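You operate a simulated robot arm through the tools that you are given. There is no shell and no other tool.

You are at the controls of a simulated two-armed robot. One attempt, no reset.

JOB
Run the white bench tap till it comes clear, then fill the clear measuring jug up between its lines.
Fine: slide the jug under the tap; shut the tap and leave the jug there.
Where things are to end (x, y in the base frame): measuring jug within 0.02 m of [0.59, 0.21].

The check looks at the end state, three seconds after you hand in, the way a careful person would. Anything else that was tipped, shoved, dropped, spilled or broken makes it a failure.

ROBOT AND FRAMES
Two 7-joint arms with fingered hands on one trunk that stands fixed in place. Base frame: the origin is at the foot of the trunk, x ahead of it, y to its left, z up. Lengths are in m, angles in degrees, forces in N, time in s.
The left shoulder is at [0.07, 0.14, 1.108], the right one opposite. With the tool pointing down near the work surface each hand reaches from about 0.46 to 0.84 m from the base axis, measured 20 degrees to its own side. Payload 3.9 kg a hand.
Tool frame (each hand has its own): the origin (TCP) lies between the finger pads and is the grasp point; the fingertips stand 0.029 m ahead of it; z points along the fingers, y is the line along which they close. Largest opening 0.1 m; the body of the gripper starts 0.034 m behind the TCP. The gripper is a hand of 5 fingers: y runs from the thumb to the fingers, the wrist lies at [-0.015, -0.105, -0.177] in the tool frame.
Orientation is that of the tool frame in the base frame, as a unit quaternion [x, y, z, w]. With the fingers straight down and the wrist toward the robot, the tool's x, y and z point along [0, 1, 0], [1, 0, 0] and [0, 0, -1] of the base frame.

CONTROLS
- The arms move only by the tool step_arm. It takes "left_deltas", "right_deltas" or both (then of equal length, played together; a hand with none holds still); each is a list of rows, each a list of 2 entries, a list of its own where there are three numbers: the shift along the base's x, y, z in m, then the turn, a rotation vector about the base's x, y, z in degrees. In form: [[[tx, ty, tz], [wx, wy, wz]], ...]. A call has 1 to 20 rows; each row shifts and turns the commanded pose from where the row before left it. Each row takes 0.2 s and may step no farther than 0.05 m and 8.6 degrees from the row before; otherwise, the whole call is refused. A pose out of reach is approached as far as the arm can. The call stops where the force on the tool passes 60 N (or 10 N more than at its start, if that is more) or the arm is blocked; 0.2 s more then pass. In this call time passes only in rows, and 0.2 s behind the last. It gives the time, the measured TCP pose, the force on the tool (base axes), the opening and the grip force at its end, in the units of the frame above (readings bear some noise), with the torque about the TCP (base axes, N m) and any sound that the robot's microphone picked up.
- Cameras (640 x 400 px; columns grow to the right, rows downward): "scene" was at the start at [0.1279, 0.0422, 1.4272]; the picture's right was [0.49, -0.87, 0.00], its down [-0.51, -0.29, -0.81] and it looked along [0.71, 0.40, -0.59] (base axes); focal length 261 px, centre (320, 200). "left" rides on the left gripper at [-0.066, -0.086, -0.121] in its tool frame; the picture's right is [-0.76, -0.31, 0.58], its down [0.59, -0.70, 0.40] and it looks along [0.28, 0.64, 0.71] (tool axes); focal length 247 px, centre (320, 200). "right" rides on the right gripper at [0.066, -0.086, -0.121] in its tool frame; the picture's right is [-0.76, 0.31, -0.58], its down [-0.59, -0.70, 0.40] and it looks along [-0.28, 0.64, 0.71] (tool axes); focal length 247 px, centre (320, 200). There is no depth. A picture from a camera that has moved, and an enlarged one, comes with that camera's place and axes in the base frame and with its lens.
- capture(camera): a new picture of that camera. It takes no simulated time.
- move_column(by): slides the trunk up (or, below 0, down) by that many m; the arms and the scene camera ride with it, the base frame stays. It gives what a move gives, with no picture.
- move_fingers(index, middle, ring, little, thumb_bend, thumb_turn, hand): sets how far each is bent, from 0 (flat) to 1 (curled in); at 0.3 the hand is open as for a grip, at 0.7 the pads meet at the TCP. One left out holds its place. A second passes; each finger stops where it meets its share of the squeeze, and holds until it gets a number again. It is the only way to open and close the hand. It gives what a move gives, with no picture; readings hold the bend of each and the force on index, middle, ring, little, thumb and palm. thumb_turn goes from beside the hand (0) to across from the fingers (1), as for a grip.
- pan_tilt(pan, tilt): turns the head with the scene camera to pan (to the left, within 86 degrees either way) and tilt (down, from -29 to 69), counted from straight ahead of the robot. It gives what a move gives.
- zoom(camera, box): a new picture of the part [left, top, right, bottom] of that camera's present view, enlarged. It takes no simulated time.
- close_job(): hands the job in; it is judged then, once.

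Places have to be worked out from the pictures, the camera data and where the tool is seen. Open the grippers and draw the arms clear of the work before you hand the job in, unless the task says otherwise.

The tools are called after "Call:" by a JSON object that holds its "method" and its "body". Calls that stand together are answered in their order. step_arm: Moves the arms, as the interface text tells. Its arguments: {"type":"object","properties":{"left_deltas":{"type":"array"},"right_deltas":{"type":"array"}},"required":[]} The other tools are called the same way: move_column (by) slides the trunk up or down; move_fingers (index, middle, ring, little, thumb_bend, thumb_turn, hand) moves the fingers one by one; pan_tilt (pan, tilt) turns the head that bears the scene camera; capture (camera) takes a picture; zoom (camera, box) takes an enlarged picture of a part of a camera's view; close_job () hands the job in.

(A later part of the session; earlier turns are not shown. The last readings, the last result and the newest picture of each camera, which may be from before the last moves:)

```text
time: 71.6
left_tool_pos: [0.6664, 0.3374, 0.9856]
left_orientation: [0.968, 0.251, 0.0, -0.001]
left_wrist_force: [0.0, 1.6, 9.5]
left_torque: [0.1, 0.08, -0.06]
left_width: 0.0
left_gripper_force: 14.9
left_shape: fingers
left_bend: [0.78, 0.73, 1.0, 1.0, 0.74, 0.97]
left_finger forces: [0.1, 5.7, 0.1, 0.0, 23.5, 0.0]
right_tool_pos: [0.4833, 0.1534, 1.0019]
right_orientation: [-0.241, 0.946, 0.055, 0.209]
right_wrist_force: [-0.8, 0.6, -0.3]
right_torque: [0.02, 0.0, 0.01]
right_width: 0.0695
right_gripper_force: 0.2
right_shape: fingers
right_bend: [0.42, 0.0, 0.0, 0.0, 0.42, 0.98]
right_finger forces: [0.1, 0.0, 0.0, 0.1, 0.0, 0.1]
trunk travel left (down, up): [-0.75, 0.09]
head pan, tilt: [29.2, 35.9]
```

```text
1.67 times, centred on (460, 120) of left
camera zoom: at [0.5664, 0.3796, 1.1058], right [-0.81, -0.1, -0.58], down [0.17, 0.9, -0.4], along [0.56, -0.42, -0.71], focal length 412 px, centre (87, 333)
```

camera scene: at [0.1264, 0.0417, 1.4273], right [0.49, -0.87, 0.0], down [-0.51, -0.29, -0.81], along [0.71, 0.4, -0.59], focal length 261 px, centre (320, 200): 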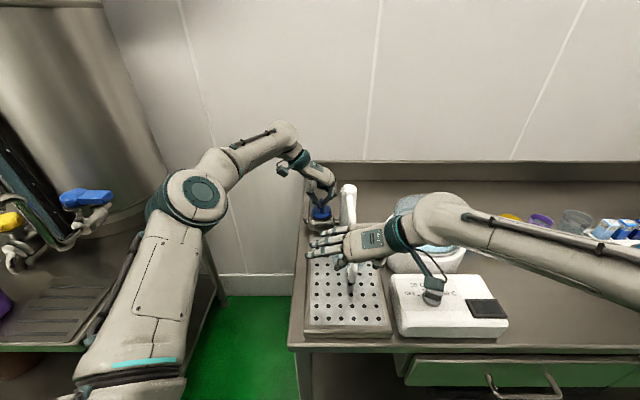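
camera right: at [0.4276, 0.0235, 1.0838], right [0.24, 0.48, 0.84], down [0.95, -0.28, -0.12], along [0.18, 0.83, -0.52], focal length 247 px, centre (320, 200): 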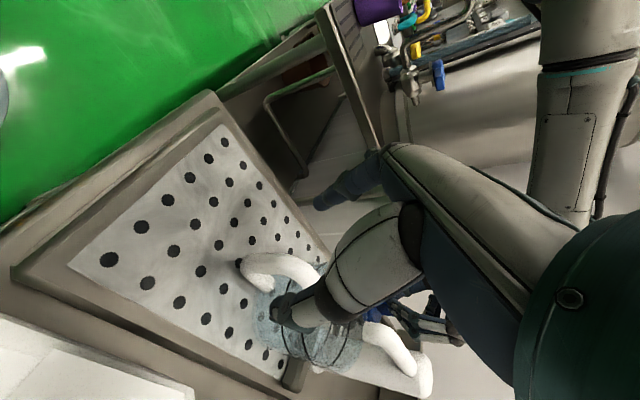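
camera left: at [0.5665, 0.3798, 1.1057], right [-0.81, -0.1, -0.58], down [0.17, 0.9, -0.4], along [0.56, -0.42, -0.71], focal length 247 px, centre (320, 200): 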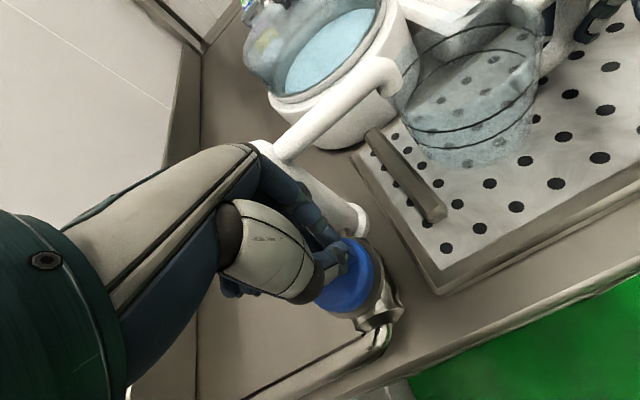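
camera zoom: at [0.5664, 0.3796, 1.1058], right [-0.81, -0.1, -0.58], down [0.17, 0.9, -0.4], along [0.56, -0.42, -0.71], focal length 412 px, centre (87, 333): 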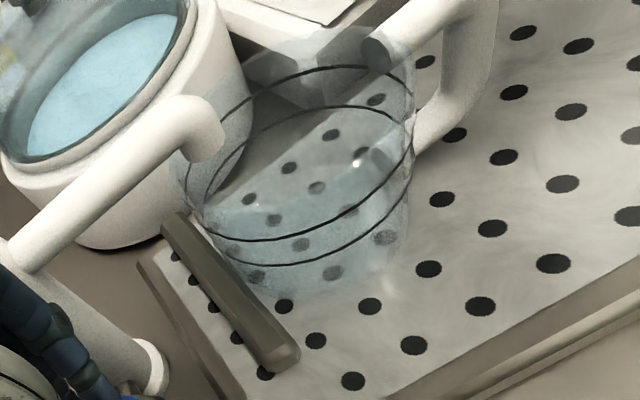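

The jug stands upright and free under the spout. I'll withdraw the right hand up and to the right so the scene camera can see the jug.

Call:
{"method": "step_arm", "body": {"right_deltas": [[[-0.008, -0.004, 0.02], [0, 0, 0]], [[-0.008, -0.004, 0.02], [0, 0, 0]], [[-0.008, -0.004, 0.02], [0, 0, 0]], [[-0.008, -0.02, 0.012], [0, 0, 0]], [[-0.008, -0.022, 0.012], [0, 0, 0]], [[-0.008, -0.022, 0.012], [0, 0, 0]], [[-0.008, -0.022, 0.012], [0, 0, 0]], [[-0.008, -0.022, 0.012], [0, 0, 0]], [[-0.008, -0.022, 0.012], [0, 0, 0]], [[-0.008, -0.022, 0.012], [0, 0, 0]], [[-0.008, -0.022, 0.012], [0, 0, 0]]]}}

Call:
{"method": "capture", "body": {"camera": "scene"}}

Call:
{"method": "zoom", "body": {"camera": "scene", "box": [300, 170, 400, 300]}}

Call:
{"method": "capture", "body": {"camera": "right"}}

```text
time: 74.0
left_tool_pos: [0.6662, 0.3387, 0.985]
left_orientation: [0.968, 0.251, 0.001, 0.0]
left_wrist_force: [-0.3, 1.3, 9.7]
left_torque: [0.09, 0.11, -0.07]
left_width: 0.0
left_gripper_force: 14.9
left_shape: fingers
left_bend: [0.78, 0.73, 1.0, 1.0, 0.74, 0.97]
left_finger forces: [0.1, 5.9, 0.0, 0.0, 23.7, 0.1]
right_tool_pos: [0.395, -0.033, 1.1593]
right_orientation: [-0.241, 0.946, 0.056, 0.209]
right_wrist_force: [-1.2, 0.8, 0.1]
right_torque: [0.03, -0.02, 0.02]
right_width: 0.0695
right_gripper_force: 0.1
right_shape: fingers
right_bend: [0.42, 0.0, 0.0, 0.0, 0.42, 0.98]
right_finger forces: [0.1, 0.0, 0.0, 0.1, 0.0, 0.1]
trunk travel left (down, up): [-0.75, 0.09]
head pan, tilt: [29.2, 35.9]
```

```text
taken
camera scene: at [0.1264, 0.0411, 1.4274], right [0.49, -0.87, 0.0], down [-0.51, -0.29, -0.81], along [0.71, 0.4, -0.59], focal length 261 px, centre (320, 200)
```

scene: 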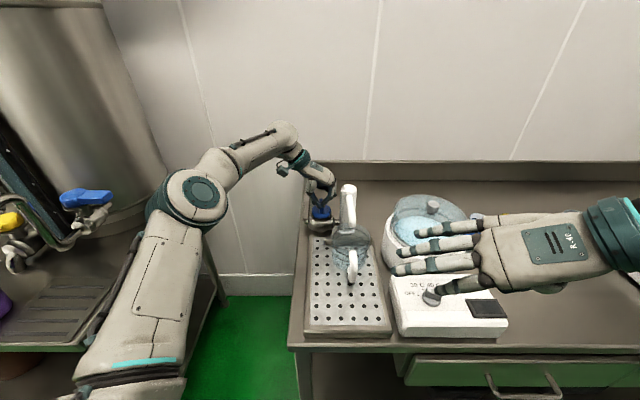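

```text
3.08 times, centred on (350, 235) of scene
camera zoom: at [0.1264, 0.0411, 1.4274], right [0.49, -0.87, 0.0], down [-0.51, -0.29, -0.81], along [0.71, 0.4, -0.59], focal length 803 px, centre (228, 92)
```

zoom: 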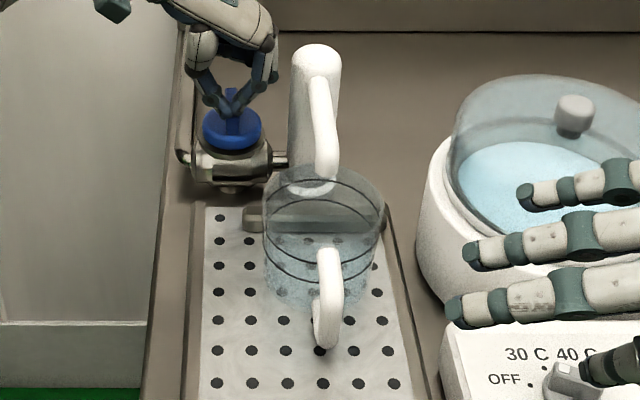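

```text
taken
camera right: at [0.3398, -0.1622, 1.2407], right [0.24, 0.48, 0.84], down [0.95, -0.28, -0.12], along [0.18, 0.83, -0.52], focal length 247 px, centre (320, 200)
```

right: 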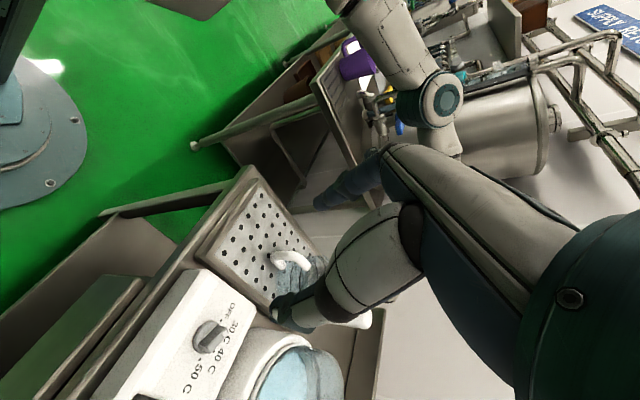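

Call:
{"method": "zoom", "body": {"camera": "scene", "box": [325, 215, 375, 285]}}

Call:
{"method": "zoom", "body": {"camera": "scene", "box": [305, 180, 345, 225]}}

```text
5.71 times, centred on (350, 250) of scene
camera zoom: at [0.1264, 0.0411, 1.4274], right [0.49, -0.87, 0.0], down [-0.51, -0.29, -0.81], along [0.71, 0.4, -0.59], focal length 1491 px, centre (149, -86)
```

zoom: 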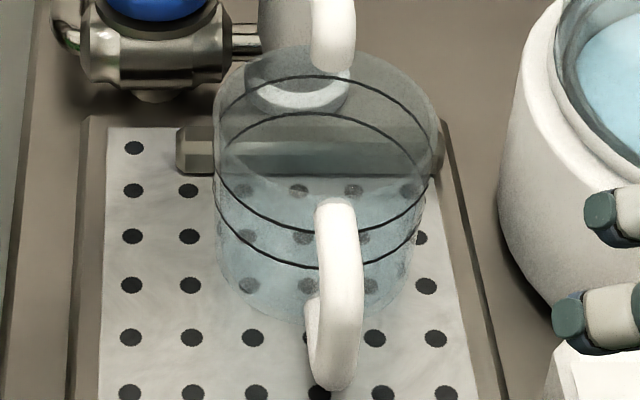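

```text
8.89 times, centred on (325, 202) of scene
camera zoom: at [0.1264, 0.0411, 1.4274], right [0.49, -0.87, 0.0], down [-0.51, -0.29, -0.81], along [0.71, 0.4, -0.59], focal length 2319 px, centre (276, 178)
```

zoom: 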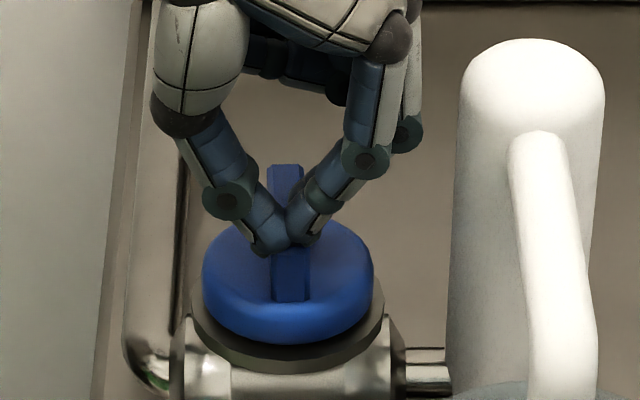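

The jug's two lines are clearly visible; the level must end between them. The left pinch has become poor (index unloaded), so I'll open it, recentre it on the fin slightly lower, and grip again.

Call:
{"method": "move_fingers", "body": {"hand": "left", "index": 0.56, "middle": 0.56, "thumb_bend": 0.56}}

Call:
{"method": "step_arm", "body": {"left_deltas": [[[-0.004, -0.0026, -0.003], [0, 0, 0]]]}}

Call:
{"method": "zoom", "body": {"camera": "scene", "box": [290, 160, 360, 225]}}

Call:
{"method": "zoom", "body": {"camera": "left", "box": [220, 160, 440, 380]}}

```text
time: 75.0
left_tool_pos: [0.6674, 0.3391, 0.9831]
left_orientation: [0.968, 0.252, 0.0, 0.0]
left_wrist_force: [0.4, 0.2, -0.4]
left_torque: [0.03, 0.01, -0.01]
left_width: 0.0346
left_gripper_force: 0.0
left_shape: fingers
left_bend: [0.56, 0.56, 1.0, 1.0, 0.56, 0.98]
left_finger forces: [0.0, 0.1, 0.0, 0.0, 0.1, 0.1]
right_tool_pos: [0.3974, -0.0322, 1.1594]
right_orientation: [-0.241, 0.946, 0.055, 0.209]
right_wrist_force: [0.6, 0.4, 0.0]
right_torque: [-0.01, -0.02, 0.0]
right_width: 0.0691
right_gripper_force: 0.1
right_shape: fingers
right_bend: [0.42, 0.0, 0.0, 0.0, 0.42, 0.98]
right_finger forces: [0.0, 0.0, 0.0, 0.0, 0.1, 0.0]
trunk travel left (down, up): [-0.75, 0.09]
head pan, tilt: [29.2, 35.9]
```

```text
time: 75.4
left_tool_pos: [0.6624, 0.3357, 0.9805]
left_orientation: [0.968, 0.253, 0.0, 0.0]
left_wrist_force: [0.3, -0.1, 0.5]
left_torque: [-0.02, 0.03, -0.01]
left_width: 0.0347
left_gripper_force: 0.1
left_shape: fingers
left_bend: [0.56, 0.56, 1.0, 1.0, 0.56, 0.98]
left_finger forces: [0.0, 0.0, 0.1, 0.0, 0.0, 0.1]
right_tool_pos: [0.3987, -0.0308, 1.1592]
right_orientation: [-0.241, 0.946, 0.054, 0.21]
right_wrist_force: [-0.4, 0.1, -1.0]
right_torque: [-0.01, 0.0, -0.01]
right_width: 0.0693
right_gripper_force: 0.0
right_shape: fingers
right_bend: [0.42, 0.0, 0.0, 0.0, 0.42, 0.98]
right_finger forces: [0.0, 0.0, 0.0, 0.0, 0.1, 0.1]
trunk travel left (down, up): [-0.75, 0.09]
head pan, tilt: [29.2, 35.9]
```

```text
6.15 times, centred on (325, 192) of scene
camera zoom: at [0.1276, 0.0422, 1.4272], right [0.49, -0.87, 0.0], down [-0.51, -0.29, -0.81], along [0.71, 0.4, -0.59], focal length 1605 px, centre (289, 246)
```

zoom: 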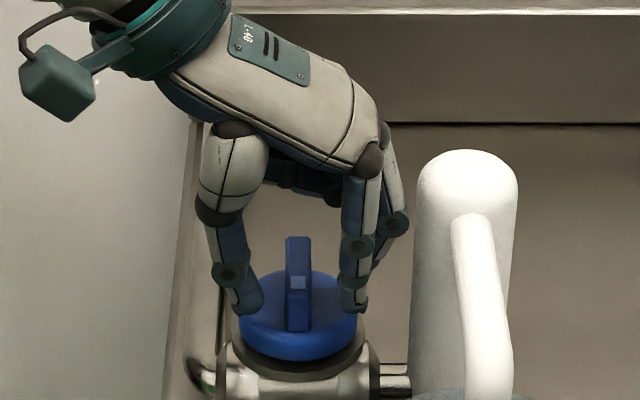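

```text
1.82 times, centred on (330, 270) of left
camera zoom: at [0.5628, 0.3777, 1.1024], right [-0.81, -0.1, -0.58], down [0.17, 0.9, -0.4], along [0.56, -0.42, -0.71], focal length 449 px, centre (302, 73)
```

zoom: 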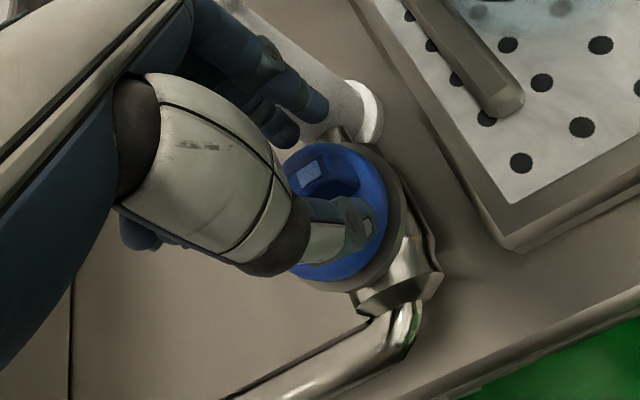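

The fin is back straight in the closed position, and the fingers straddle it symmetrically. I'll close the pinch.

Call:
{"method": "move_fingers", "body": {"hand": "left", "index": 0.71, "middle": 0.71, "thumb_bend": 0.72}}

Call:
{"method": "zoom", "body": {"camera": "scene", "box": [290, 160, 360, 225]}}

```text
time: 76.4
left_tool_pos: [0.6621, 0.3348, 0.9802]
left_orientation: [0.968, 0.251, 0.0, 0.0]
left_wrist_force: [0.3, 0.2, -1.0]
left_torque: [-0.01, 0.02, -0.03]
left_width: 0.0091
left_gripper_force: 5.5
left_shape: fingers
left_bend: [0.67, 0.67, 1.0, 1.0, 0.68, 0.97]
left_finger forces: [2.6, 2.6, 0.0, 0.0, 4.8, 0.0]
right_tool_pos: [0.3966, -0.0318, 1.1591]
right_orientation: [-0.24, 0.946, 0.055, 0.21]
right_wrist_force: [0.5, 0.0, 0.0]
right_torque: [0.0, -0.01, 0.01]
right_width: 0.0697
right_gripper_force: 0.1
right_shape: fingers
right_bend: [0.42, 0.0, 0.0, 0.0, 0.42, 0.98]
right_finger forces: [0.0, 0.0, 0.0, 0.1, 0.0, 0.1]
trunk travel left (down, up): [-0.75, 0.09]
head pan, tilt: [29.2, 35.9]
```

```text
6.15 times, centred on (325, 192) of scene
camera zoom: at [0.1282, 0.0422, 1.4272], right [0.49, -0.87, 0.0], down [-0.51, -0.29, -0.81], along [0.71, 0.4, -0.59], focal length 1605 px, centre (289, 246)
```

zoom: 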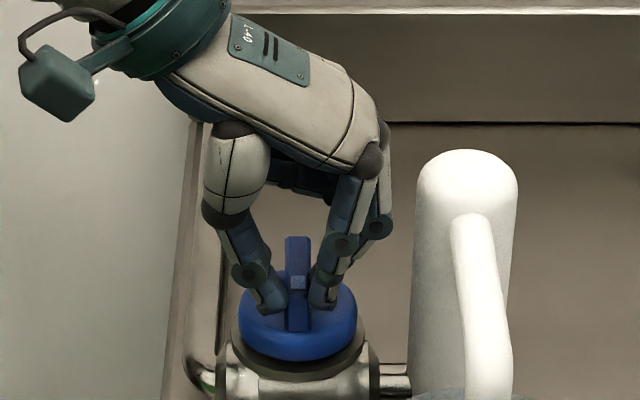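

This is a balanced grip (2.6/2.6/4.8 N). I'll firm it a bit and then turn with the TCP following a circle around the knob axis.

Call:
{"method": "move_fingers", "body": {"hand": "left", "index": 0.76, "middle": 0.76, "thumb_bend": 0.79}}

Call:
{"method": "zoom", "body": {"camera": "scene", "box": [290, 160, 360, 225]}}

```text
time: 77.4
left_tool_pos: [0.6637, 0.3352, 0.9798]
left_orientation: [0.968, 0.252, -0.001, 0.0]
left_wrist_force: [-0.6, -1.3, -6.1]
left_torque: [-0.08, 0.03, -0.13]
left_width: 0.0075
left_gripper_force: 12.8
left_shape: fingers
left_bend: [0.74, 0.66, 1.0, 1.0, 0.65, 0.97]
left_finger forces: [7.4, 6.7, 0.0, 0.1, 11.9, 0.0]
right_tool_pos: [0.3981, -0.0328, 1.1584]
right_orientation: [-0.241, 0.946, 0.056, 0.208]
right_wrist_force: [0.8, -0.4, 0.7]
right_torque: [0.03, 0.0, 0.01]
right_width: 0.0692
right_gripper_force: 0.0
right_shape: fingers
right_bend: [0.42, 0.0, 0.0, 0.0, 0.42, 0.98]
right_finger forces: [0.0, 0.0, 0.1, 0.1, 0.0, 0.0]
trunk travel left (down, up): [-0.75, 0.09]
head pan, tilt: [29.2, 35.9]
```

```text
6.15 times, centred on (325, 192) of scene
camera zoom: at [0.1288, 0.0421, 1.4271], right [0.49, -0.87, 0.0], down [-0.51, -0.29, -0.81], along [0.71, 0.4, -0.59], focal length 1605 px, centre (289, 246)
```

zoom: 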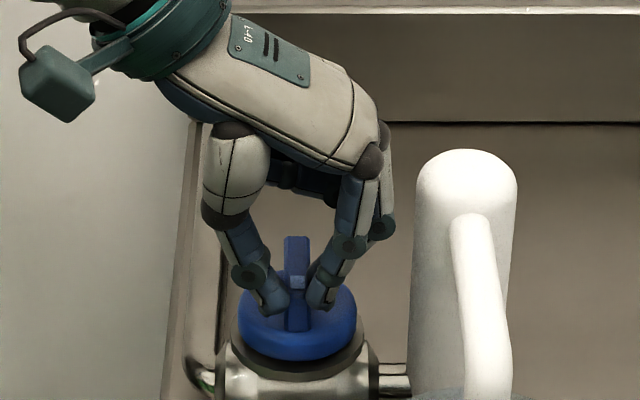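

I'll turn the knob counter-clockwise 32° and look for the first flow.

Call:
{"method": "step_arm", "body": {"left_deltas": [[[0.00074, -0.00112, 0], [0, 0, 8]], [[0.00088, -0.00101, 0], [0, 0, 8]], [[0.00101, -0.00087, 0], [0, 0, 8]], [[0.00113, -0.00074, 0], [0, 0, 8]]]}}

Call:
{"method": "zoom", "body": {"camera": "scene", "box": [300, 170, 400, 300]}}

```text
time: 78.4
left_tool_pos: [0.6657, 0.3294, 0.9817]
left_orientation: [0.861, 0.509, 0.0, -0.001]
left_wrist_force: [2.9, -7.5, -1.7]
left_torque: [-0.23, -0.05, -0.13]
left_width: 0.0
left_gripper_force: 3.0
left_shape: fingers
left_bend: [0.75, 0.73, 1.0, 1.0, 0.76, 0.96]
left_finger forces: [0.0, 7.3, 0.1, 0.0, 0.1, 0.0]
right_tool_pos: [0.3976, -0.0343, 1.1583]
right_orientation: [-0.24, 0.946, 0.056, 0.209]
right_wrist_force: [0.0, 0.0, -0.1]
right_torque: [0.0, -0.03, -0.01]
right_width: 0.0696
right_gripper_force: 0.1
right_shape: fingers
right_bend: [0.42, 0.0, 0.0, 0.0, 0.42, 0.98]
right_finger forces: [0.0, 0.0, 0.0, 0.0, 0.0, 0.2]
trunk travel left (down, up): [-0.75, 0.09]
head pan, tilt: [29.2, 35.9]
```

```text
3.08 times, centred on (350, 235) of scene
camera zoom: at [0.1288, 0.0399, 1.4272], right [0.49, -0.87, 0.0], down [-0.51, -0.28, -0.81], along [0.71, 0.4, -0.59], focal length 803 px, centre (228, 92)
```

zoom: 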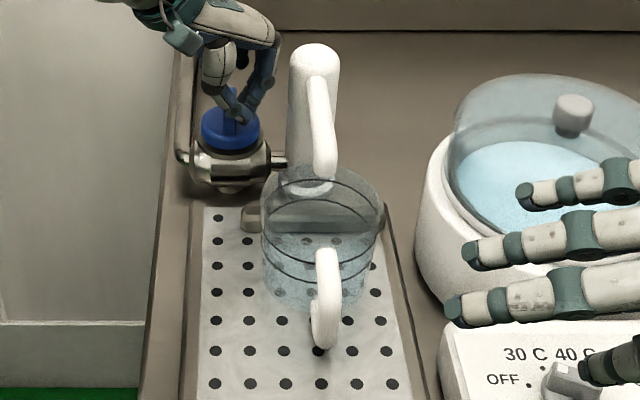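

The index and thumb slipped off the fin's near end. I'll look at the fin angle now.

Call:
{"method": "zoom", "body": {"camera": "scene", "box": [290, 160, 360, 225]}}

Call:
{"method": "zoom", "body": {"camera": "left", "box": [220, 160, 440, 380]}}

```text
6.15 times, centred on (325, 192) of scene
camera zoom: at [0.1288, 0.0399, 1.4272], right [0.49, -0.87, 0.0], down [-0.51, -0.28, -0.81], along [0.71, 0.4, -0.59], focal length 1605 px, centre (289, 246)
```

zoom: 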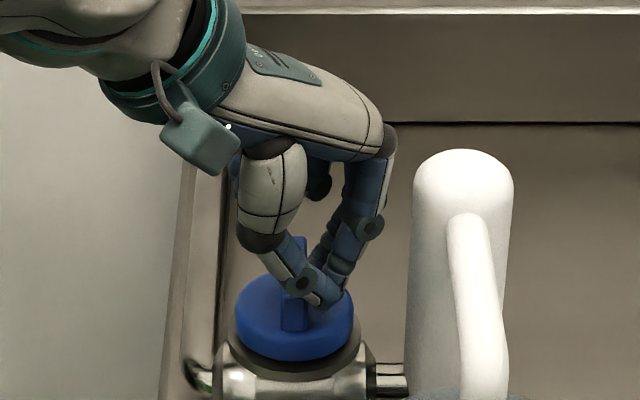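

```text
1.82 times, centred on (330, 270) of left
camera zoom: at [0.5594, 0.3121, 1.1019], right [-0.63, -0.52, -0.58], down [-0.33, 0.85, -0.4], along [0.7, -0.06, -0.71], focal length 449 px, centre (302, 73)
```

zoom: 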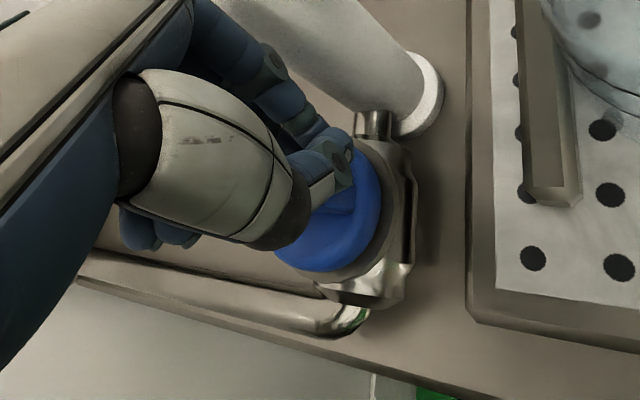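

The fin barely moved, about 5°, and the pinch slipped. A simpler way is to push with the thumb alone: the near end of the fin rightwards to open, the far end to close. I'll release, lift clear and reshape the hand.

Call:
{"method": "move_fingers", "body": {"hand": "left", "index": 0.55, "middle": 0.55, "thumb_bend": 0.5}}

Call:
{"method": "step_arm", "body": {"left_deltas": [[[0, 0, 0.015], [0, 0, 0]], [[0, 0, 0.015], [0, 0, 0]], [[0, 0, 0.015], [0, 0, 0]]]}}

Call:
{"method": "move_fingers", "body": {"hand": "left", "index": 1.0, "middle": 1.0, "thumb_bend": 0.62}}

Call:
{"method": "zoom", "body": {"camera": "scene", "box": [290, 150, 360, 225]}}

Call:
{"method": "zoom", "body": {"camera": "left", "box": [220, 160, 440, 380]}}

```text
time: 79.4
left_tool_pos: [0.6659, 0.3327, 0.9801]
left_orientation: [0.861, 0.508, 0.001, 0.0]
left_wrist_force: [0.5, 0.6, -0.9]
left_torque: [0.01, -0.04, -0.01]
left_width: 0.0437
left_gripper_force: 0.0
left_shape: fingers
left_bend: [0.55, 0.55, 1.0, 1.0, 0.5, 0.97]
left_finger forces: [0.0, 0.0, 0.0, 0.0, 0.0, 0.1]
right_tool_pos: [0.3963, -0.0323, 1.159]
right_orientation: [-0.24, 0.946, 0.055, 0.21]
right_wrist_force: [-0.9, -0.1, -0.1]
right_torque: [0.0, -0.04, 0.02]
right_width: 0.0693
right_gripper_force: 0.1
right_shape: fingers
right_bend: [0.42, 0.0, 0.0, 0.0, 0.42, 0.98]
right_finger forces: [0.0, 0.1, 0.0, 0.0, 0.1, 0.0]
trunk travel left (down, up): [-0.75, 0.09]
head pan, tilt: [29.2, 35.9]
```

```text
time: 80.2
left_tool_pos: [0.6666, 0.3308, 1.0249]
left_orientation: [0.861, 0.509, 0.0, 0.0]
left_wrist_force: [-1.1, 0.2, -0.7]
left_torque: [0.0, 0.01, -0.01]
left_width: 0.0435
left_gripper_force: 0.0
left_shape: fingers
left_bend: [0.55, 0.55, 1.0, 1.0, 0.5, 0.97]
left_finger forces: [0.0, 0.0, 0.0, 0.0, 0.0, 0.0]
right_tool_pos: [0.3975, -0.0322, 1.1594]
right_orientation: [-0.24, 0.946, 0.055, 0.209]
right_wrist_force: [-0.5, 0.1, 0.7]
right_torque: [0.01, 0.0, 0.01]
right_width: 0.0696
right_gripper_force: 0.1
right_shape: fingers
right_bend: [0.42, 0.0, 0.0, 0.0, 0.42, 0.98]
right_finger forces: [0.0, 0.1, 0.1, 0.1, 0.1, 0.0]
trunk travel left (down, up): [-0.75, 0.09]
head pan, tilt: [29.2, 35.9]
```

```text
time: 81.2
left_tool_pos: [0.6663, 0.332, 1.0243]
left_orientation: [0.861, 0.508, 0.0, 0.0]
left_wrist_force: [0.1, -0.4, -0.2]
left_torque: [0.0, -0.01, 0.0]
left_width: 0.0362
left_gripper_force: 0.1
left_shape: fingers
left_bend: [1.0, 1.0, 1.0, 1.0, 0.62, 0.97]
left_finger forces: [0.0, 0.0, 0.0, 0.0, 0.0, 0.0]
right_tool_pos: [0.3976, -0.0312, 1.1595]
right_orientation: [-0.241, 0.946, 0.055, 0.209]
right_wrist_force: [-0.8, 0.0, 0.7]
right_torque: [0.03, 0.02, 0.02]
right_width: 0.0694
right_gripper_force: 0.1
right_shape: fingers
right_bend: [0.42, 0.0, 0.0, 0.0, 0.42, 0.98]
right_finger forces: [0.0, 0.1, 0.0, 0.0, 0.0, 0.0]
trunk travel left (down, up): [-0.75, 0.09]
head pan, tilt: [29.2, 35.9]
```

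```text
5.33 times, centred on (325, 188) of scene
camera zoom: at [0.1279, 0.0421, 1.4272], right [0.49, -0.87, 0.0], down [-0.51, -0.29, -0.81], along [0.71, 0.4, -0.59], focal length 1391 px, centre (293, 267)
```

zoom: 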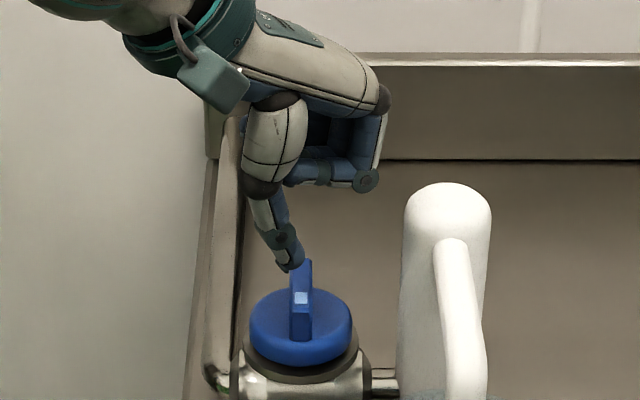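

```text
1.82 times, centred on (330, 270) of left
camera zoom: at [0.56, 0.3144, 1.1458], right [-0.63, -0.51, -0.58], down [-0.33, 0.85, -0.4], along [0.7, -0.06, -0.71], focal length 449 px, centre (302, 73)
```

zoom: 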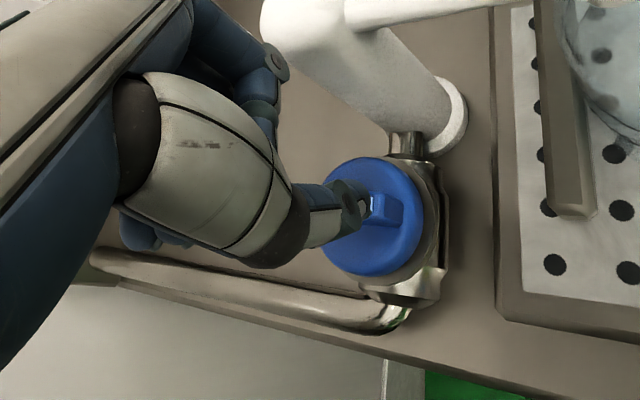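

The fin is essentially closed, and the thumb now hangs as a single post with the fingers curled. I'll turn the hand 24° more so the curled fingers stay away from the tap, and place the thumb just left of the fin's near end, still above the knob.

Call:
{"method": "step_arm", "body": {"left_deltas": [[[-0.0017, 0.0067, 0], [0, 0, 8]], [[-0.0017, 0.0067, 0], [0, 0, 8]], [[-0.0017, 0.0067, 0], [0, 0, 8]], [[0, 0, -0.015], [0, 0, 0]]]}}

Call:
{"method": "zoom", "body": {"camera": "scene", "box": [290, 150, 360, 225]}}

Call:
{"method": "zoom", "body": {"camera": "left", "box": [220, 160, 440, 380]}}

```text
time: 82.2
left_tool_pos: [0.6608, 0.3551, 1.0109]
left_orientation: [0.736, 0.676, 0.0, 0.0]
left_wrist_force: [-0.3, 0.3, 0.2]
left_torque: [-0.01, 0.03, 0.01]
left_width: 0.0361
left_gripper_force: 0.1
left_shape: fingers
left_bend: [1.0, 1.0, 1.0, 1.0, 0.62, 0.98]
left_finger forces: [0.0, 0.0, 0.0, 0.0, 0.1, 0.0]
right_tool_pos: [0.3976, -0.0304, 1.1592]
right_orientation: [-0.241, 0.946, 0.055, 0.209]
right_wrist_force: [0.5, 0.2, 0.2]
right_torque: [-0.03, 0.01, 0.01]
right_width: 0.0695
right_gripper_force: 0.0
right_shape: fingers
right_bend: [0.42, 0.0, 0.0, 0.0, 0.42, 0.98]
right_finger forces: [0.0, 0.0, 0.0, 0.1, 0.1, 0.1]
trunk travel left (down, up): [-0.75, 0.09]
head pan, tilt: [29.2, 35.9]
```

```text
5.33 times, centred on (325, 188) of scene
camera zoom: at [0.1284, 0.0431, 1.4271], right [0.49, -0.87, 0.0], down [-0.51, -0.29, -0.81], along [0.71, 0.4, -0.59], focal length 1391 px, centre (293, 267)
```

zoom: 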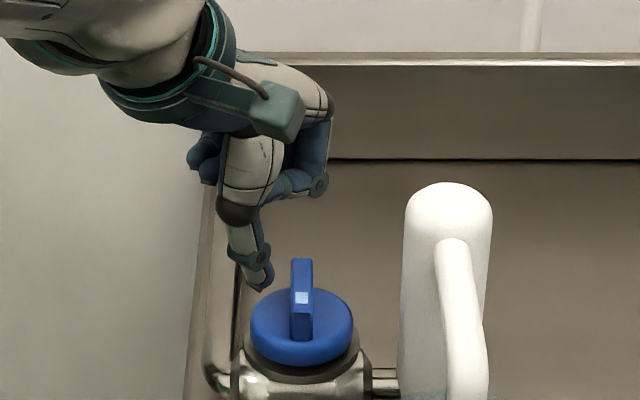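

```text
1.82 times, centred on (330, 270) of left
camera zoom: at [0.5703, 0.296, 1.1318], right [-0.37, -0.73, -0.58], down [-0.65, 0.65, -0.4], along [0.66, 0.23, -0.71], focal length 449 px, centre (302, 73)
```

zoom: 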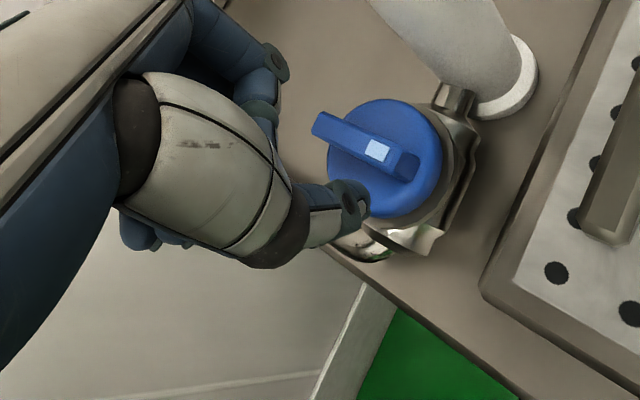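

The thumb tip is left of the fin's near end, as planned. I'll lower it to just above the disk.

Call:
{"method": "step_arm", "body": {"left_deltas": [[[0.0025, 0.0014, -0.016], [0, 0, 0]], [[0, 0, -0.015], [0, 0, 0]]]}}

Call:
{"method": "zoom", "body": {"camera": "scene", "box": [290, 150, 360, 225]}}

Call:
{"method": "zoom", "body": {"camera": "left", "box": [220, 160, 440, 380]}}

```text
time: 82.8
left_tool_pos: [0.6649, 0.3549, 0.978]
left_orientation: [0.736, 0.677, 0.0, 0.001]
left_wrist_force: [0.4, 0.0, -0.7]
left_torque: [-0.04, -0.03, 0.01]
left_width: 0.0364
left_gripper_force: 0.0
left_shape: fingers
left_bend: [1.0, 1.0, 1.0, 1.0, 0.62, 0.98]
left_finger forces: [0.0, 0.0, 0.0, 0.0, 0.0, 0.0]
right_tool_pos: [0.3979, -0.0309, 1.1593]
right_orientation: [-0.24, 0.946, 0.054, 0.209]
right_wrist_force: [-0.3, 0.8, 0.6]
right_torque: [-0.02, 0.03, -0.01]
right_width: 0.0696
right_gripper_force: 0.1
right_shape: fingers
right_bend: [0.42, 0.0, 0.0, 0.0, 0.42, 0.98]
right_finger forces: [0.0, 0.0, 0.1, 0.0, 0.0, 0.0]
trunk travel left (down, up): [-0.75, 0.09]
head pan, tilt: [29.2, 35.9]
```

```text
5.33 times, centred on (325, 188) of scene
camera zoom: at [0.1282, 0.0426, 1.4272], right [0.49, -0.87, 0.0], down [-0.51, -0.29, -0.81], along [0.71, 0.4, -0.59], focal length 1391 px, centre (293, 267)
```

zoom: 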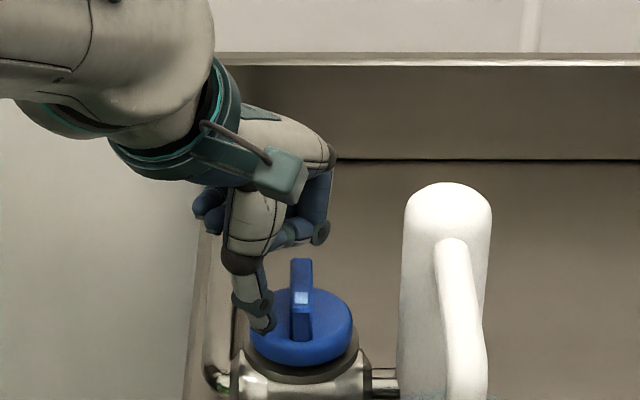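

```text
1.82 times, centred on (330, 270) of left
camera zoom: at [0.573, 0.2958, 1.0995], right [-0.37, -0.73, -0.58], down [-0.65, 0.65, -0.4], along [0.66, 0.23, -0.71], focal length 449 px, centre (302, 73)
```

zoom: 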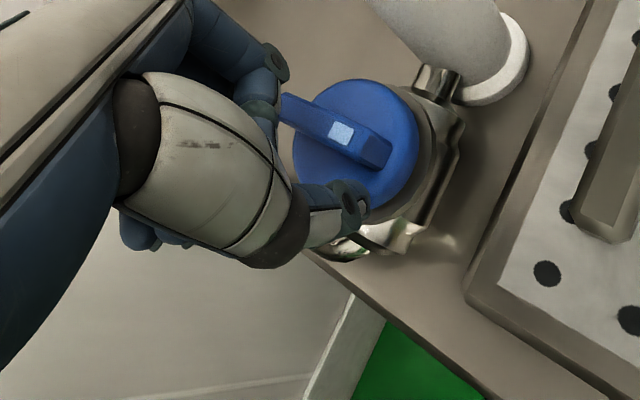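

The thumb is beside the near end of the fin, clear of contact. Now I'll push it rightwards along an arc to start opening, checking the flow.

Call:
{"method": "step_arm", "body": {"left_deltas": [[[0.003, -0.0054, 0], [0, 0, 0]], [[-0.0007, -0.0038, 0], [0, 0, 0]], [[-0.0002, -0.0036, 0], [0, 0, 0]], [[0.0002, -0.0033, 0], [0, 0, 0]]]}}

Call:
{"method": "zoom", "body": {"camera": "scene", "box": [290, 170, 390, 290]}}

Call:
{"method": "zoom", "body": {"camera": "left", "box": [220, 160, 440, 380]}}

```text
time: 83.8
left_tool_pos: [0.6662, 0.3368, 0.9794]
left_orientation: [0.736, 0.677, 0.0, 0.0]
left_wrist_force: [0.6, -0.4, -0.3]
left_torque: [0.03, 0.01, -0.02]
left_width: 0.0361
left_gripper_force: 0.1
left_shape: fingers
left_bend: [1.0, 1.0, 1.0, 1.0, 0.62, 0.98]
left_finger forces: [0.0, 0.0, 0.0, 0.0, 0.0, 0.1]
right_tool_pos: [0.3966, -0.032, 1.1583]
right_orientation: [-0.241, 0.946, 0.056, 0.21]
right_wrist_force: [-1.1, 0.2, -1.6]
right_torque: [-0.04, 0.03, -0.02]
right_width: 0.0695
right_gripper_force: 0.0
right_shape: fingers
right_bend: [0.42, 0.0, 0.0, 0.0, 0.42, 0.98]
right_finger forces: [0.1, 0.1, 0.0, 0.1, 0.0, 0.0]
trunk travel left (down, up): [-0.75, 0.09]
head pan, tilt: [29.2, 35.9]
```

```text
3.33 times, centred on (340, 230) of scene
camera zoom: at [0.1281, 0.042, 1.4272], right [0.49, -0.87, 0.0], down [-0.51, -0.29, -0.81], along [0.71, 0.4, -0.59], focal length 870 px, centre (253, 100)
```

zoom: 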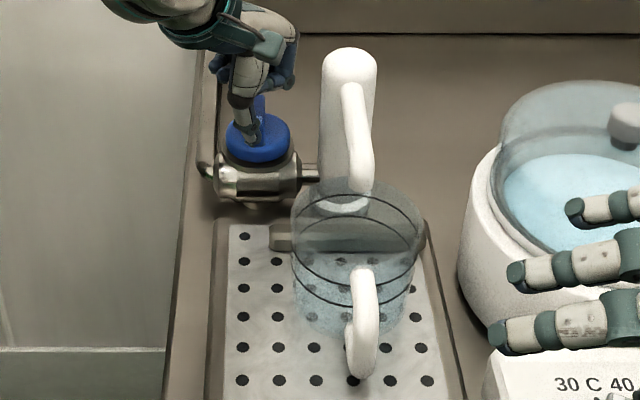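

```text
1.82 times, centred on (330, 270) of left
camera zoom: at [0.5752, 0.2779, 1.1004], right [-0.37, -0.73, -0.58], down [-0.65, 0.65, -0.4], along [0.66, 0.23, -0.71], focal length 449 px, centre (302, 73)
```

zoom: 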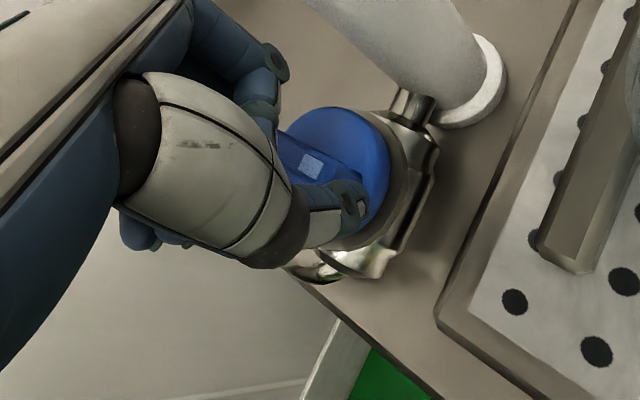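

Call:
{"method": "zoom", "body": {"camera": "scene", "box": [305, 180, 345, 225]}}

Call:
{"method": "zoom", "body": {"camera": "left", "box": [300, 200, 380, 280]}}

```text
8.89 times, centred on (325, 202) of scene
camera zoom: at [0.1281, 0.042, 1.4272], right [0.49, -0.87, 0.0], down [-0.51, -0.29, -0.81], along [0.71, 0.4, -0.59], focal length 2319 px, centre (276, 178)
```

zoom: 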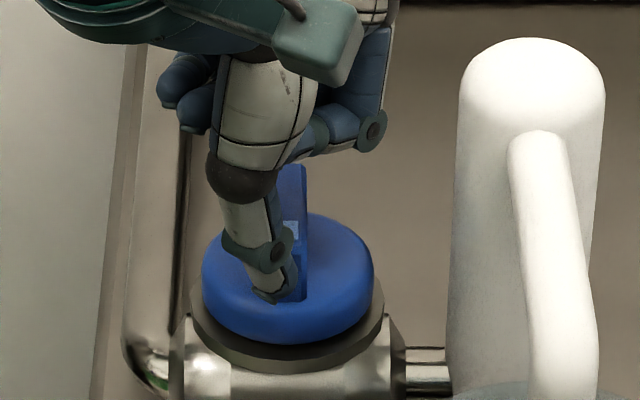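

```text
5.00 times, centred on (340, 240) of left
camera zoom: at [0.5752, 0.2779, 1.1004], right [-0.37, -0.73, -0.58], down [-0.65, 0.65, -0.4], along [0.66, 0.23, -0.71], focal length 1235 px, centre (220, 0)
```

zoom: 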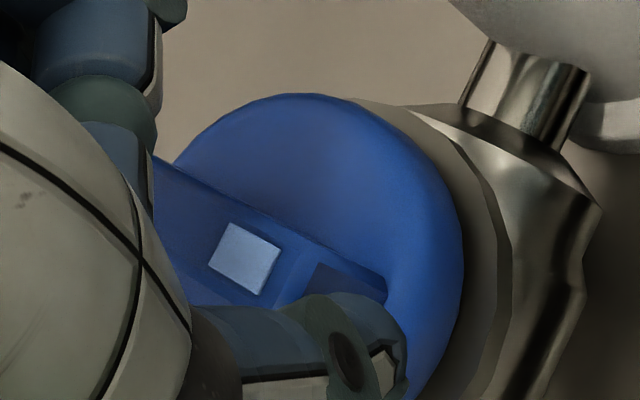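

The thumb is just touching the fin's near end. I'll continue pushing right with a slight forward component.

Call:
{"method": "step_arm", "body": {"left_deltas": [[[0.003, -0.0026, 0], [0, 0, 0]], [[0.002, -0.0035, 0], [0, 0, 0]], [[0.002, -0.0035, 0], [0, 0, 0]]]}}

Call:
{"method": "zoom", "body": {"camera": "scene", "box": [305, 180, 375, 280]}}

Call:
{"method": "zoom", "body": {"camera": "left", "box": [300, 200, 380, 280]}}

```text
time: 84.6
left_tool_pos: [0.6729, 0.3278, 0.9813]
left_orientation: [0.736, 0.677, 0.0, 0.0]
left_wrist_force: [-0.3, 0.2, -0.2]
left_torque: [-0.01, -0.02, -0.03]
left_width: 0.0358
left_gripper_force: 0.3
left_shape: fingers
left_bend: [1.0, 1.0, 1.0, 1.0, 0.62, 0.98]
left_finger forces: [0.0, 0.0, 0.1, 0.1, 0.3, 0.0]
right_tool_pos: [0.3974, -0.03, 1.1581]
right_orientation: [-0.241, 0.946, 0.056, 0.209]
right_wrist_force: [1.5, 0.2, 0.9]
right_torque: [0.0, 0.0, 0.04]
right_width: 0.0695
right_gripper_force: 0.1
right_shape: fingers
right_bend: [0.42, 0.0, 0.0, 0.0, 0.42, 0.98]
right_finger forces: [0.1, 0.1, 0.1, 0.1, 0.0, 0.1]
trunk travel left (down, up): [-0.75, 0.09]
head pan, tilt: [29.2, 35.9]
```

```text
4.00 times, centred on (340, 230) of scene
camera zoom: at [0.128, 0.042, 1.4272], right [0.49, -0.87, 0.0], down [-0.51, -0.29, -0.81], along [0.71, 0.4, -0.59], focal length 1043 px, centre (240, 80)
```

zoom: 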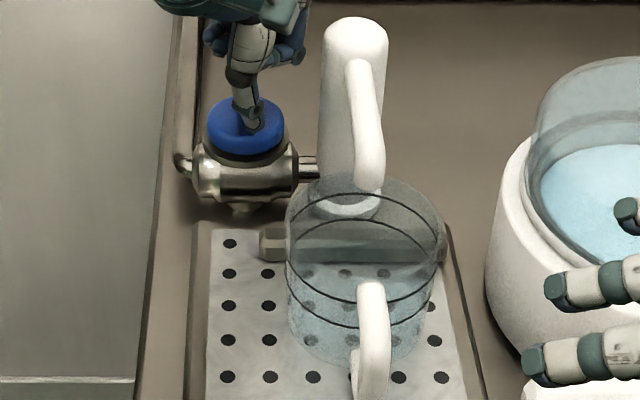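

```text
5.00 times, centred on (340, 240) of left
camera zoom: at [0.5822, 0.2689, 1.1019], right [-0.37, -0.73, -0.58], down [-0.65, 0.65, -0.4], along [0.66, 0.23, -0.71], focal length 1235 px, centre (220, 0)
```

zoom: 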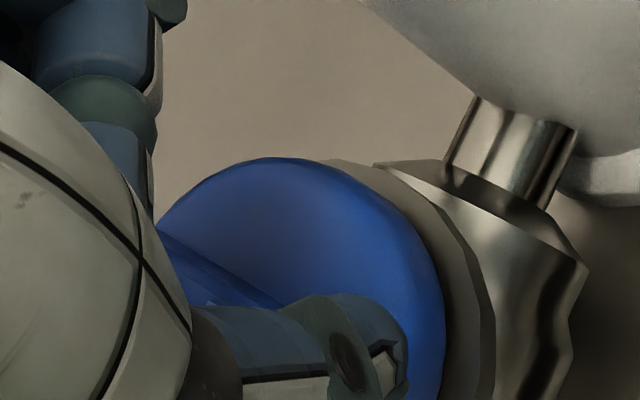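

The thumb slid past the near end of the fin, being about 1 cm too close to me. I'll back off left, shift 11 mm further in, and check before pushing again.

Call:
{"method": "step_arm", "body": {"left_deltas": [[[-0.0068, 0.0122, 0], [0, 0, 0]], [[-0.0068, 0.0122, -0.002], [0, 0, 0]], [[0.0096, 0.0053, 0], [0, 0, 0]]]}}

Call:
{"method": "zoom", "body": {"camera": "scene", "box": [305, 180, 345, 225]}}

Call:
{"method": "zoom", "body": {"camera": "left", "box": [290, 180, 390, 280]}}

```text
time: 85.4
left_tool_pos: [0.6693, 0.3568, 0.9768]
left_orientation: [0.736, 0.677, 0.0, 0.0]
left_wrist_force: [-0.2, 1.0, -0.1]
left_torque: [0.0, 0.03, -0.02]
left_width: 0.036
left_gripper_force: 0.0
left_shape: fingers
left_bend: [1.0, 1.0, 1.0, 1.0, 0.62, 0.98]
left_finger forces: [0.1, 0.1, 0.0, 0.0, 0.0, 0.0]
right_tool_pos: [0.3983, -0.0316, 1.1594]
right_orientation: [-0.241, 0.946, 0.055, 0.208]
right_wrist_force: [0.2, -0.7, -0.5]
right_torque: [0.05, 0.0, 0.0]
right_width: 0.0693
right_gripper_force: 0.1
right_shape: fingers
right_bend: [0.42, 0.0, 0.0, 0.0, 0.42, 0.98]
right_finger forces: [0.0, 0.1, 0.0, 0.1, 0.0, 0.0]
trunk travel left (down, up): [-0.75, 0.09]
head pan, tilt: [29.2, 35.9]
```

```text
8.89 times, centred on (325, 202) of scene
camera zoom: at [0.1289, 0.042, 1.4271], right [0.49, -0.87, 0.0], down [-0.51, -0.29, -0.81], along [0.71, 0.4, -0.59], focal length 2319 px, centre (276, 178)
```

zoom: 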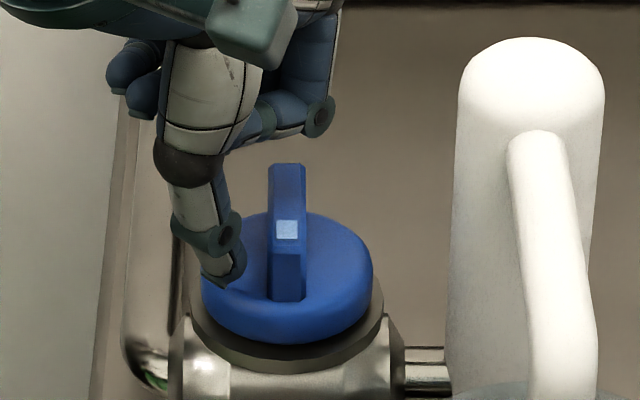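

```text
4.00 times, centred on (340, 230) of left
camera zoom: at [0.5772, 0.298, 1.0979], right [-0.37, -0.73, -0.58], down [-0.65, 0.65, -0.4], along [0.66, 0.23, -0.71], focal length 988 px, centre (240, 80)
```

zoom: 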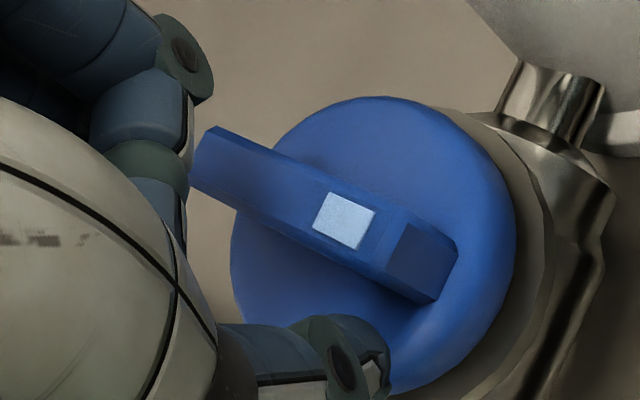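

The disk axis is actually at about (0.666, 0.338), 5 mm nearer than the fin's centre. My first pinch was centred on it, which explains why it worked and the later ones didn't. I'll go back to that pinch: lift, turn back across the fin and reopen the fingers.

Call:
{"method": "step_arm", "body": {"left_deltas": [[[-0.001, 0.002, 0.025], [0, 0, 0]], [[0, 0, 0.025], [0, 0, 0]], [[-0.0004, -0.003, 0], [0, 0, -8]], [[-0.0004, -0.003, 0], [0, 0, -8]], [[-0.0004, -0.003, 0], [0, 0, -8]], [[-0.0004, -0.003, 0], [0, 0, -8]], [[-0.0004, -0.003, 0], [0, 0, -8]], [[-0.0004, -0.003, 0], [0, 0, -8]], [[-0.0004, -0.003, 0], [0, 0, -8]]]}}

Call:
{"method": "move_fingers", "body": {"hand": "left", "index": 0.55, "middle": 0.55, "thumb_bend": 0.55}}

Call:
{"method": "zoom", "body": {"camera": "scene", "box": [290, 150, 360, 225]}}

```text
time: 87.4
left_tool_pos: [0.6644, 0.3385, 1.0274]
left_orientation: [0.968, 0.25, -0.001, 0.0]
left_wrist_force: [0.2, -0.1, -0.2]
left_torque: [0.03, 0.02, 0.01]
left_width: 0.0361
left_gripper_force: 0.1
left_shape: fingers
left_bend: [1.0, 1.0, 1.0, 1.0, 0.62, 0.98]
left_finger forces: [0.0, 0.0, 0.0, 0.0, 0.0, 0.1]
right_tool_pos: [0.3983, -0.0321, 1.1586]
right_orientation: [-0.241, 0.946, 0.056, 0.209]
right_wrist_force: [0.2, 0.4, 0.6]
right_torque: [-0.01, 0.01, 0.02]
right_width: 0.0697
right_gripper_force: 0.1
right_shape: fingers
right_bend: [0.42, 0.0, 0.0, 0.0, 0.42, 0.98]
right_finger forces: [0.1, 0.0, 0.0, 0.0, 0.0, 0.1]
trunk travel left (down, up): [-0.75, 0.09]
head pan, tilt: [29.2, 35.9]
```

```text
time: 88.4
left_tool_pos: [0.665, 0.3376, 1.027]
left_orientation: [0.968, 0.252, -0.001, 0.0]
left_wrist_force: [0.1, 0.8, -0.1]
left_torque: [-0.01, -0.04, 0.0]
left_width: 0.0371
left_gripper_force: 0.1
left_shape: fingers
left_bend: [0.55, 0.55, 1.0, 1.0, 0.55, 0.98]
left_finger forces: [0.0, 0.1, 0.0, 0.0, 0.1, 0.0]
right_tool_pos: [0.3968, -0.0317, 1.1581]
right_orientation: [-0.241, 0.946, 0.055, 0.21]
right_wrist_force: [-0.6, 0.2, 0.5]
right_torque: [-0.01, -0.03, -0.02]
right_width: 0.0694
right_gripper_force: 0.1
right_shape: fingers
right_bend: [0.42, 0.0, 0.0, 0.0, 0.42, 0.98]
right_finger forces: [0.0, 0.1, 0.0, 0.1, 0.0, 0.0]
trunk travel left (down, up): [-0.75, 0.09]
head pan, tilt: [29.2, 35.9]
```

```text
5.33 times, centred on (325, 188) of scene
camera zoom: at [0.1281, 0.0421, 1.4272], right [0.49, -0.87, 0.0], down [-0.51, -0.29, -0.81], along [0.71, 0.4, -0.59], focal length 1391 px, centre (293, 267)
```

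zoom: 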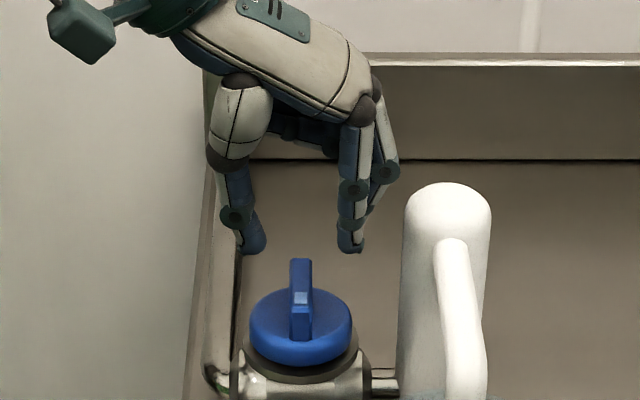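

The alignment is symmetric. I'll descend onto the fin, TCP about 3 mm beyond the axis for better leverage, and pinch.

Call:
{"method": "step_arm", "body": {"left_deltas": [[[0.0026, 0.0015, -0.016], [0, 0, 0]], [[0, 0, -0.016], [0, 0, 0]], [[0, 0, -0.014], [0, 0, 0]]]}}

Call:
{"method": "move_fingers", "body": {"hand": "left", "index": 0.7, "middle": 0.7, "thumb_bend": 0.7}}

Call:
{"method": "zoom", "body": {"camera": "scene", "box": [290, 150, 360, 225]}}

```text
time: 89.2
left_tool_pos: [0.6683, 0.3388, 0.9804]
left_orientation: [0.968, 0.251, -0.001, 0.0]
left_wrist_force: [-0.3, 0.3, 0.2]
left_torque: [-0.04, 0.03, -0.03]
left_width: 0.0373
left_gripper_force: 0.1
left_shape: fingers
left_bend: [0.55, 0.55, 1.0, 1.0, 0.55, 0.98]
left_finger forces: [0.0, 0.0, 0.0, 0.0, 0.0, 0.0]
right_tool_pos: [0.3978, -0.0318, 1.1585]
right_orientation: [-0.24, 0.946, 0.055, 0.209]
right_wrist_force: [0.2, -1.2, 0.4]
right_torque: [0.03, 0.0, 0.02]
right_width: 0.0692
right_gripper_force: 0.0
right_shape: fingers
right_bend: [0.42, 0.0, 0.0, 0.0, 0.42, 0.98]
right_finger forces: [0.2, 0.0, 0.1, 0.0, 0.1, 0.0]
trunk travel left (down, up): [-0.75, 0.09]
head pan, tilt: [29.2, 35.9]
```

```text
time: 90.2
left_tool_pos: [0.669, 0.3389, 0.9811]
left_orientation: [0.968, 0.25, 0.0, 0.0]
left_wrist_force: [-0.2, -0.5, -1.0]
left_torque: [0.01, -0.02, -0.02]
left_width: 0.0094
left_gripper_force: 2.9
left_shape: fingers
left_bend: [0.68, 0.68, 1.0, 1.0, 0.67, 0.98]
left_finger forces: [1.9, 1.8, 0.0, 0.0, 3.0, 0.1]
right_tool_pos: [0.3973, -0.0305, 1.1593]
right_orientation: [-0.241, 0.946, 0.055, 0.21]
right_wrist_force: [0.2, 0.6, 0.0]
right_torque: [-0.01, 0.01, 0.01]
right_width: 0.0696
right_gripper_force: 0.0
right_shape: fingers
right_bend: [0.42, 0.0, 0.0, 0.0, 0.42, 0.98]
right_finger forces: [0.0, 0.0, 0.0, 0.0, 0.0, 0.1]
trunk travel left (down, up): [-0.75, 0.09]
head pan, tilt: [29.2, 35.9]
```

```text
5.33 times, centred on (325, 188) of scene
camera zoom: at [0.1282, 0.0421, 1.4272], right [0.49, -0.87, 0.0], down [-0.51, -0.29, -0.81], along [0.71, 0.4, -0.59], focal length 1391 px, centre (293, 267)
```

zoom: 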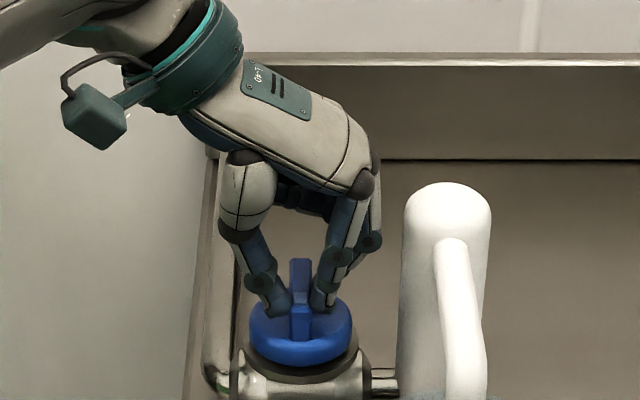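

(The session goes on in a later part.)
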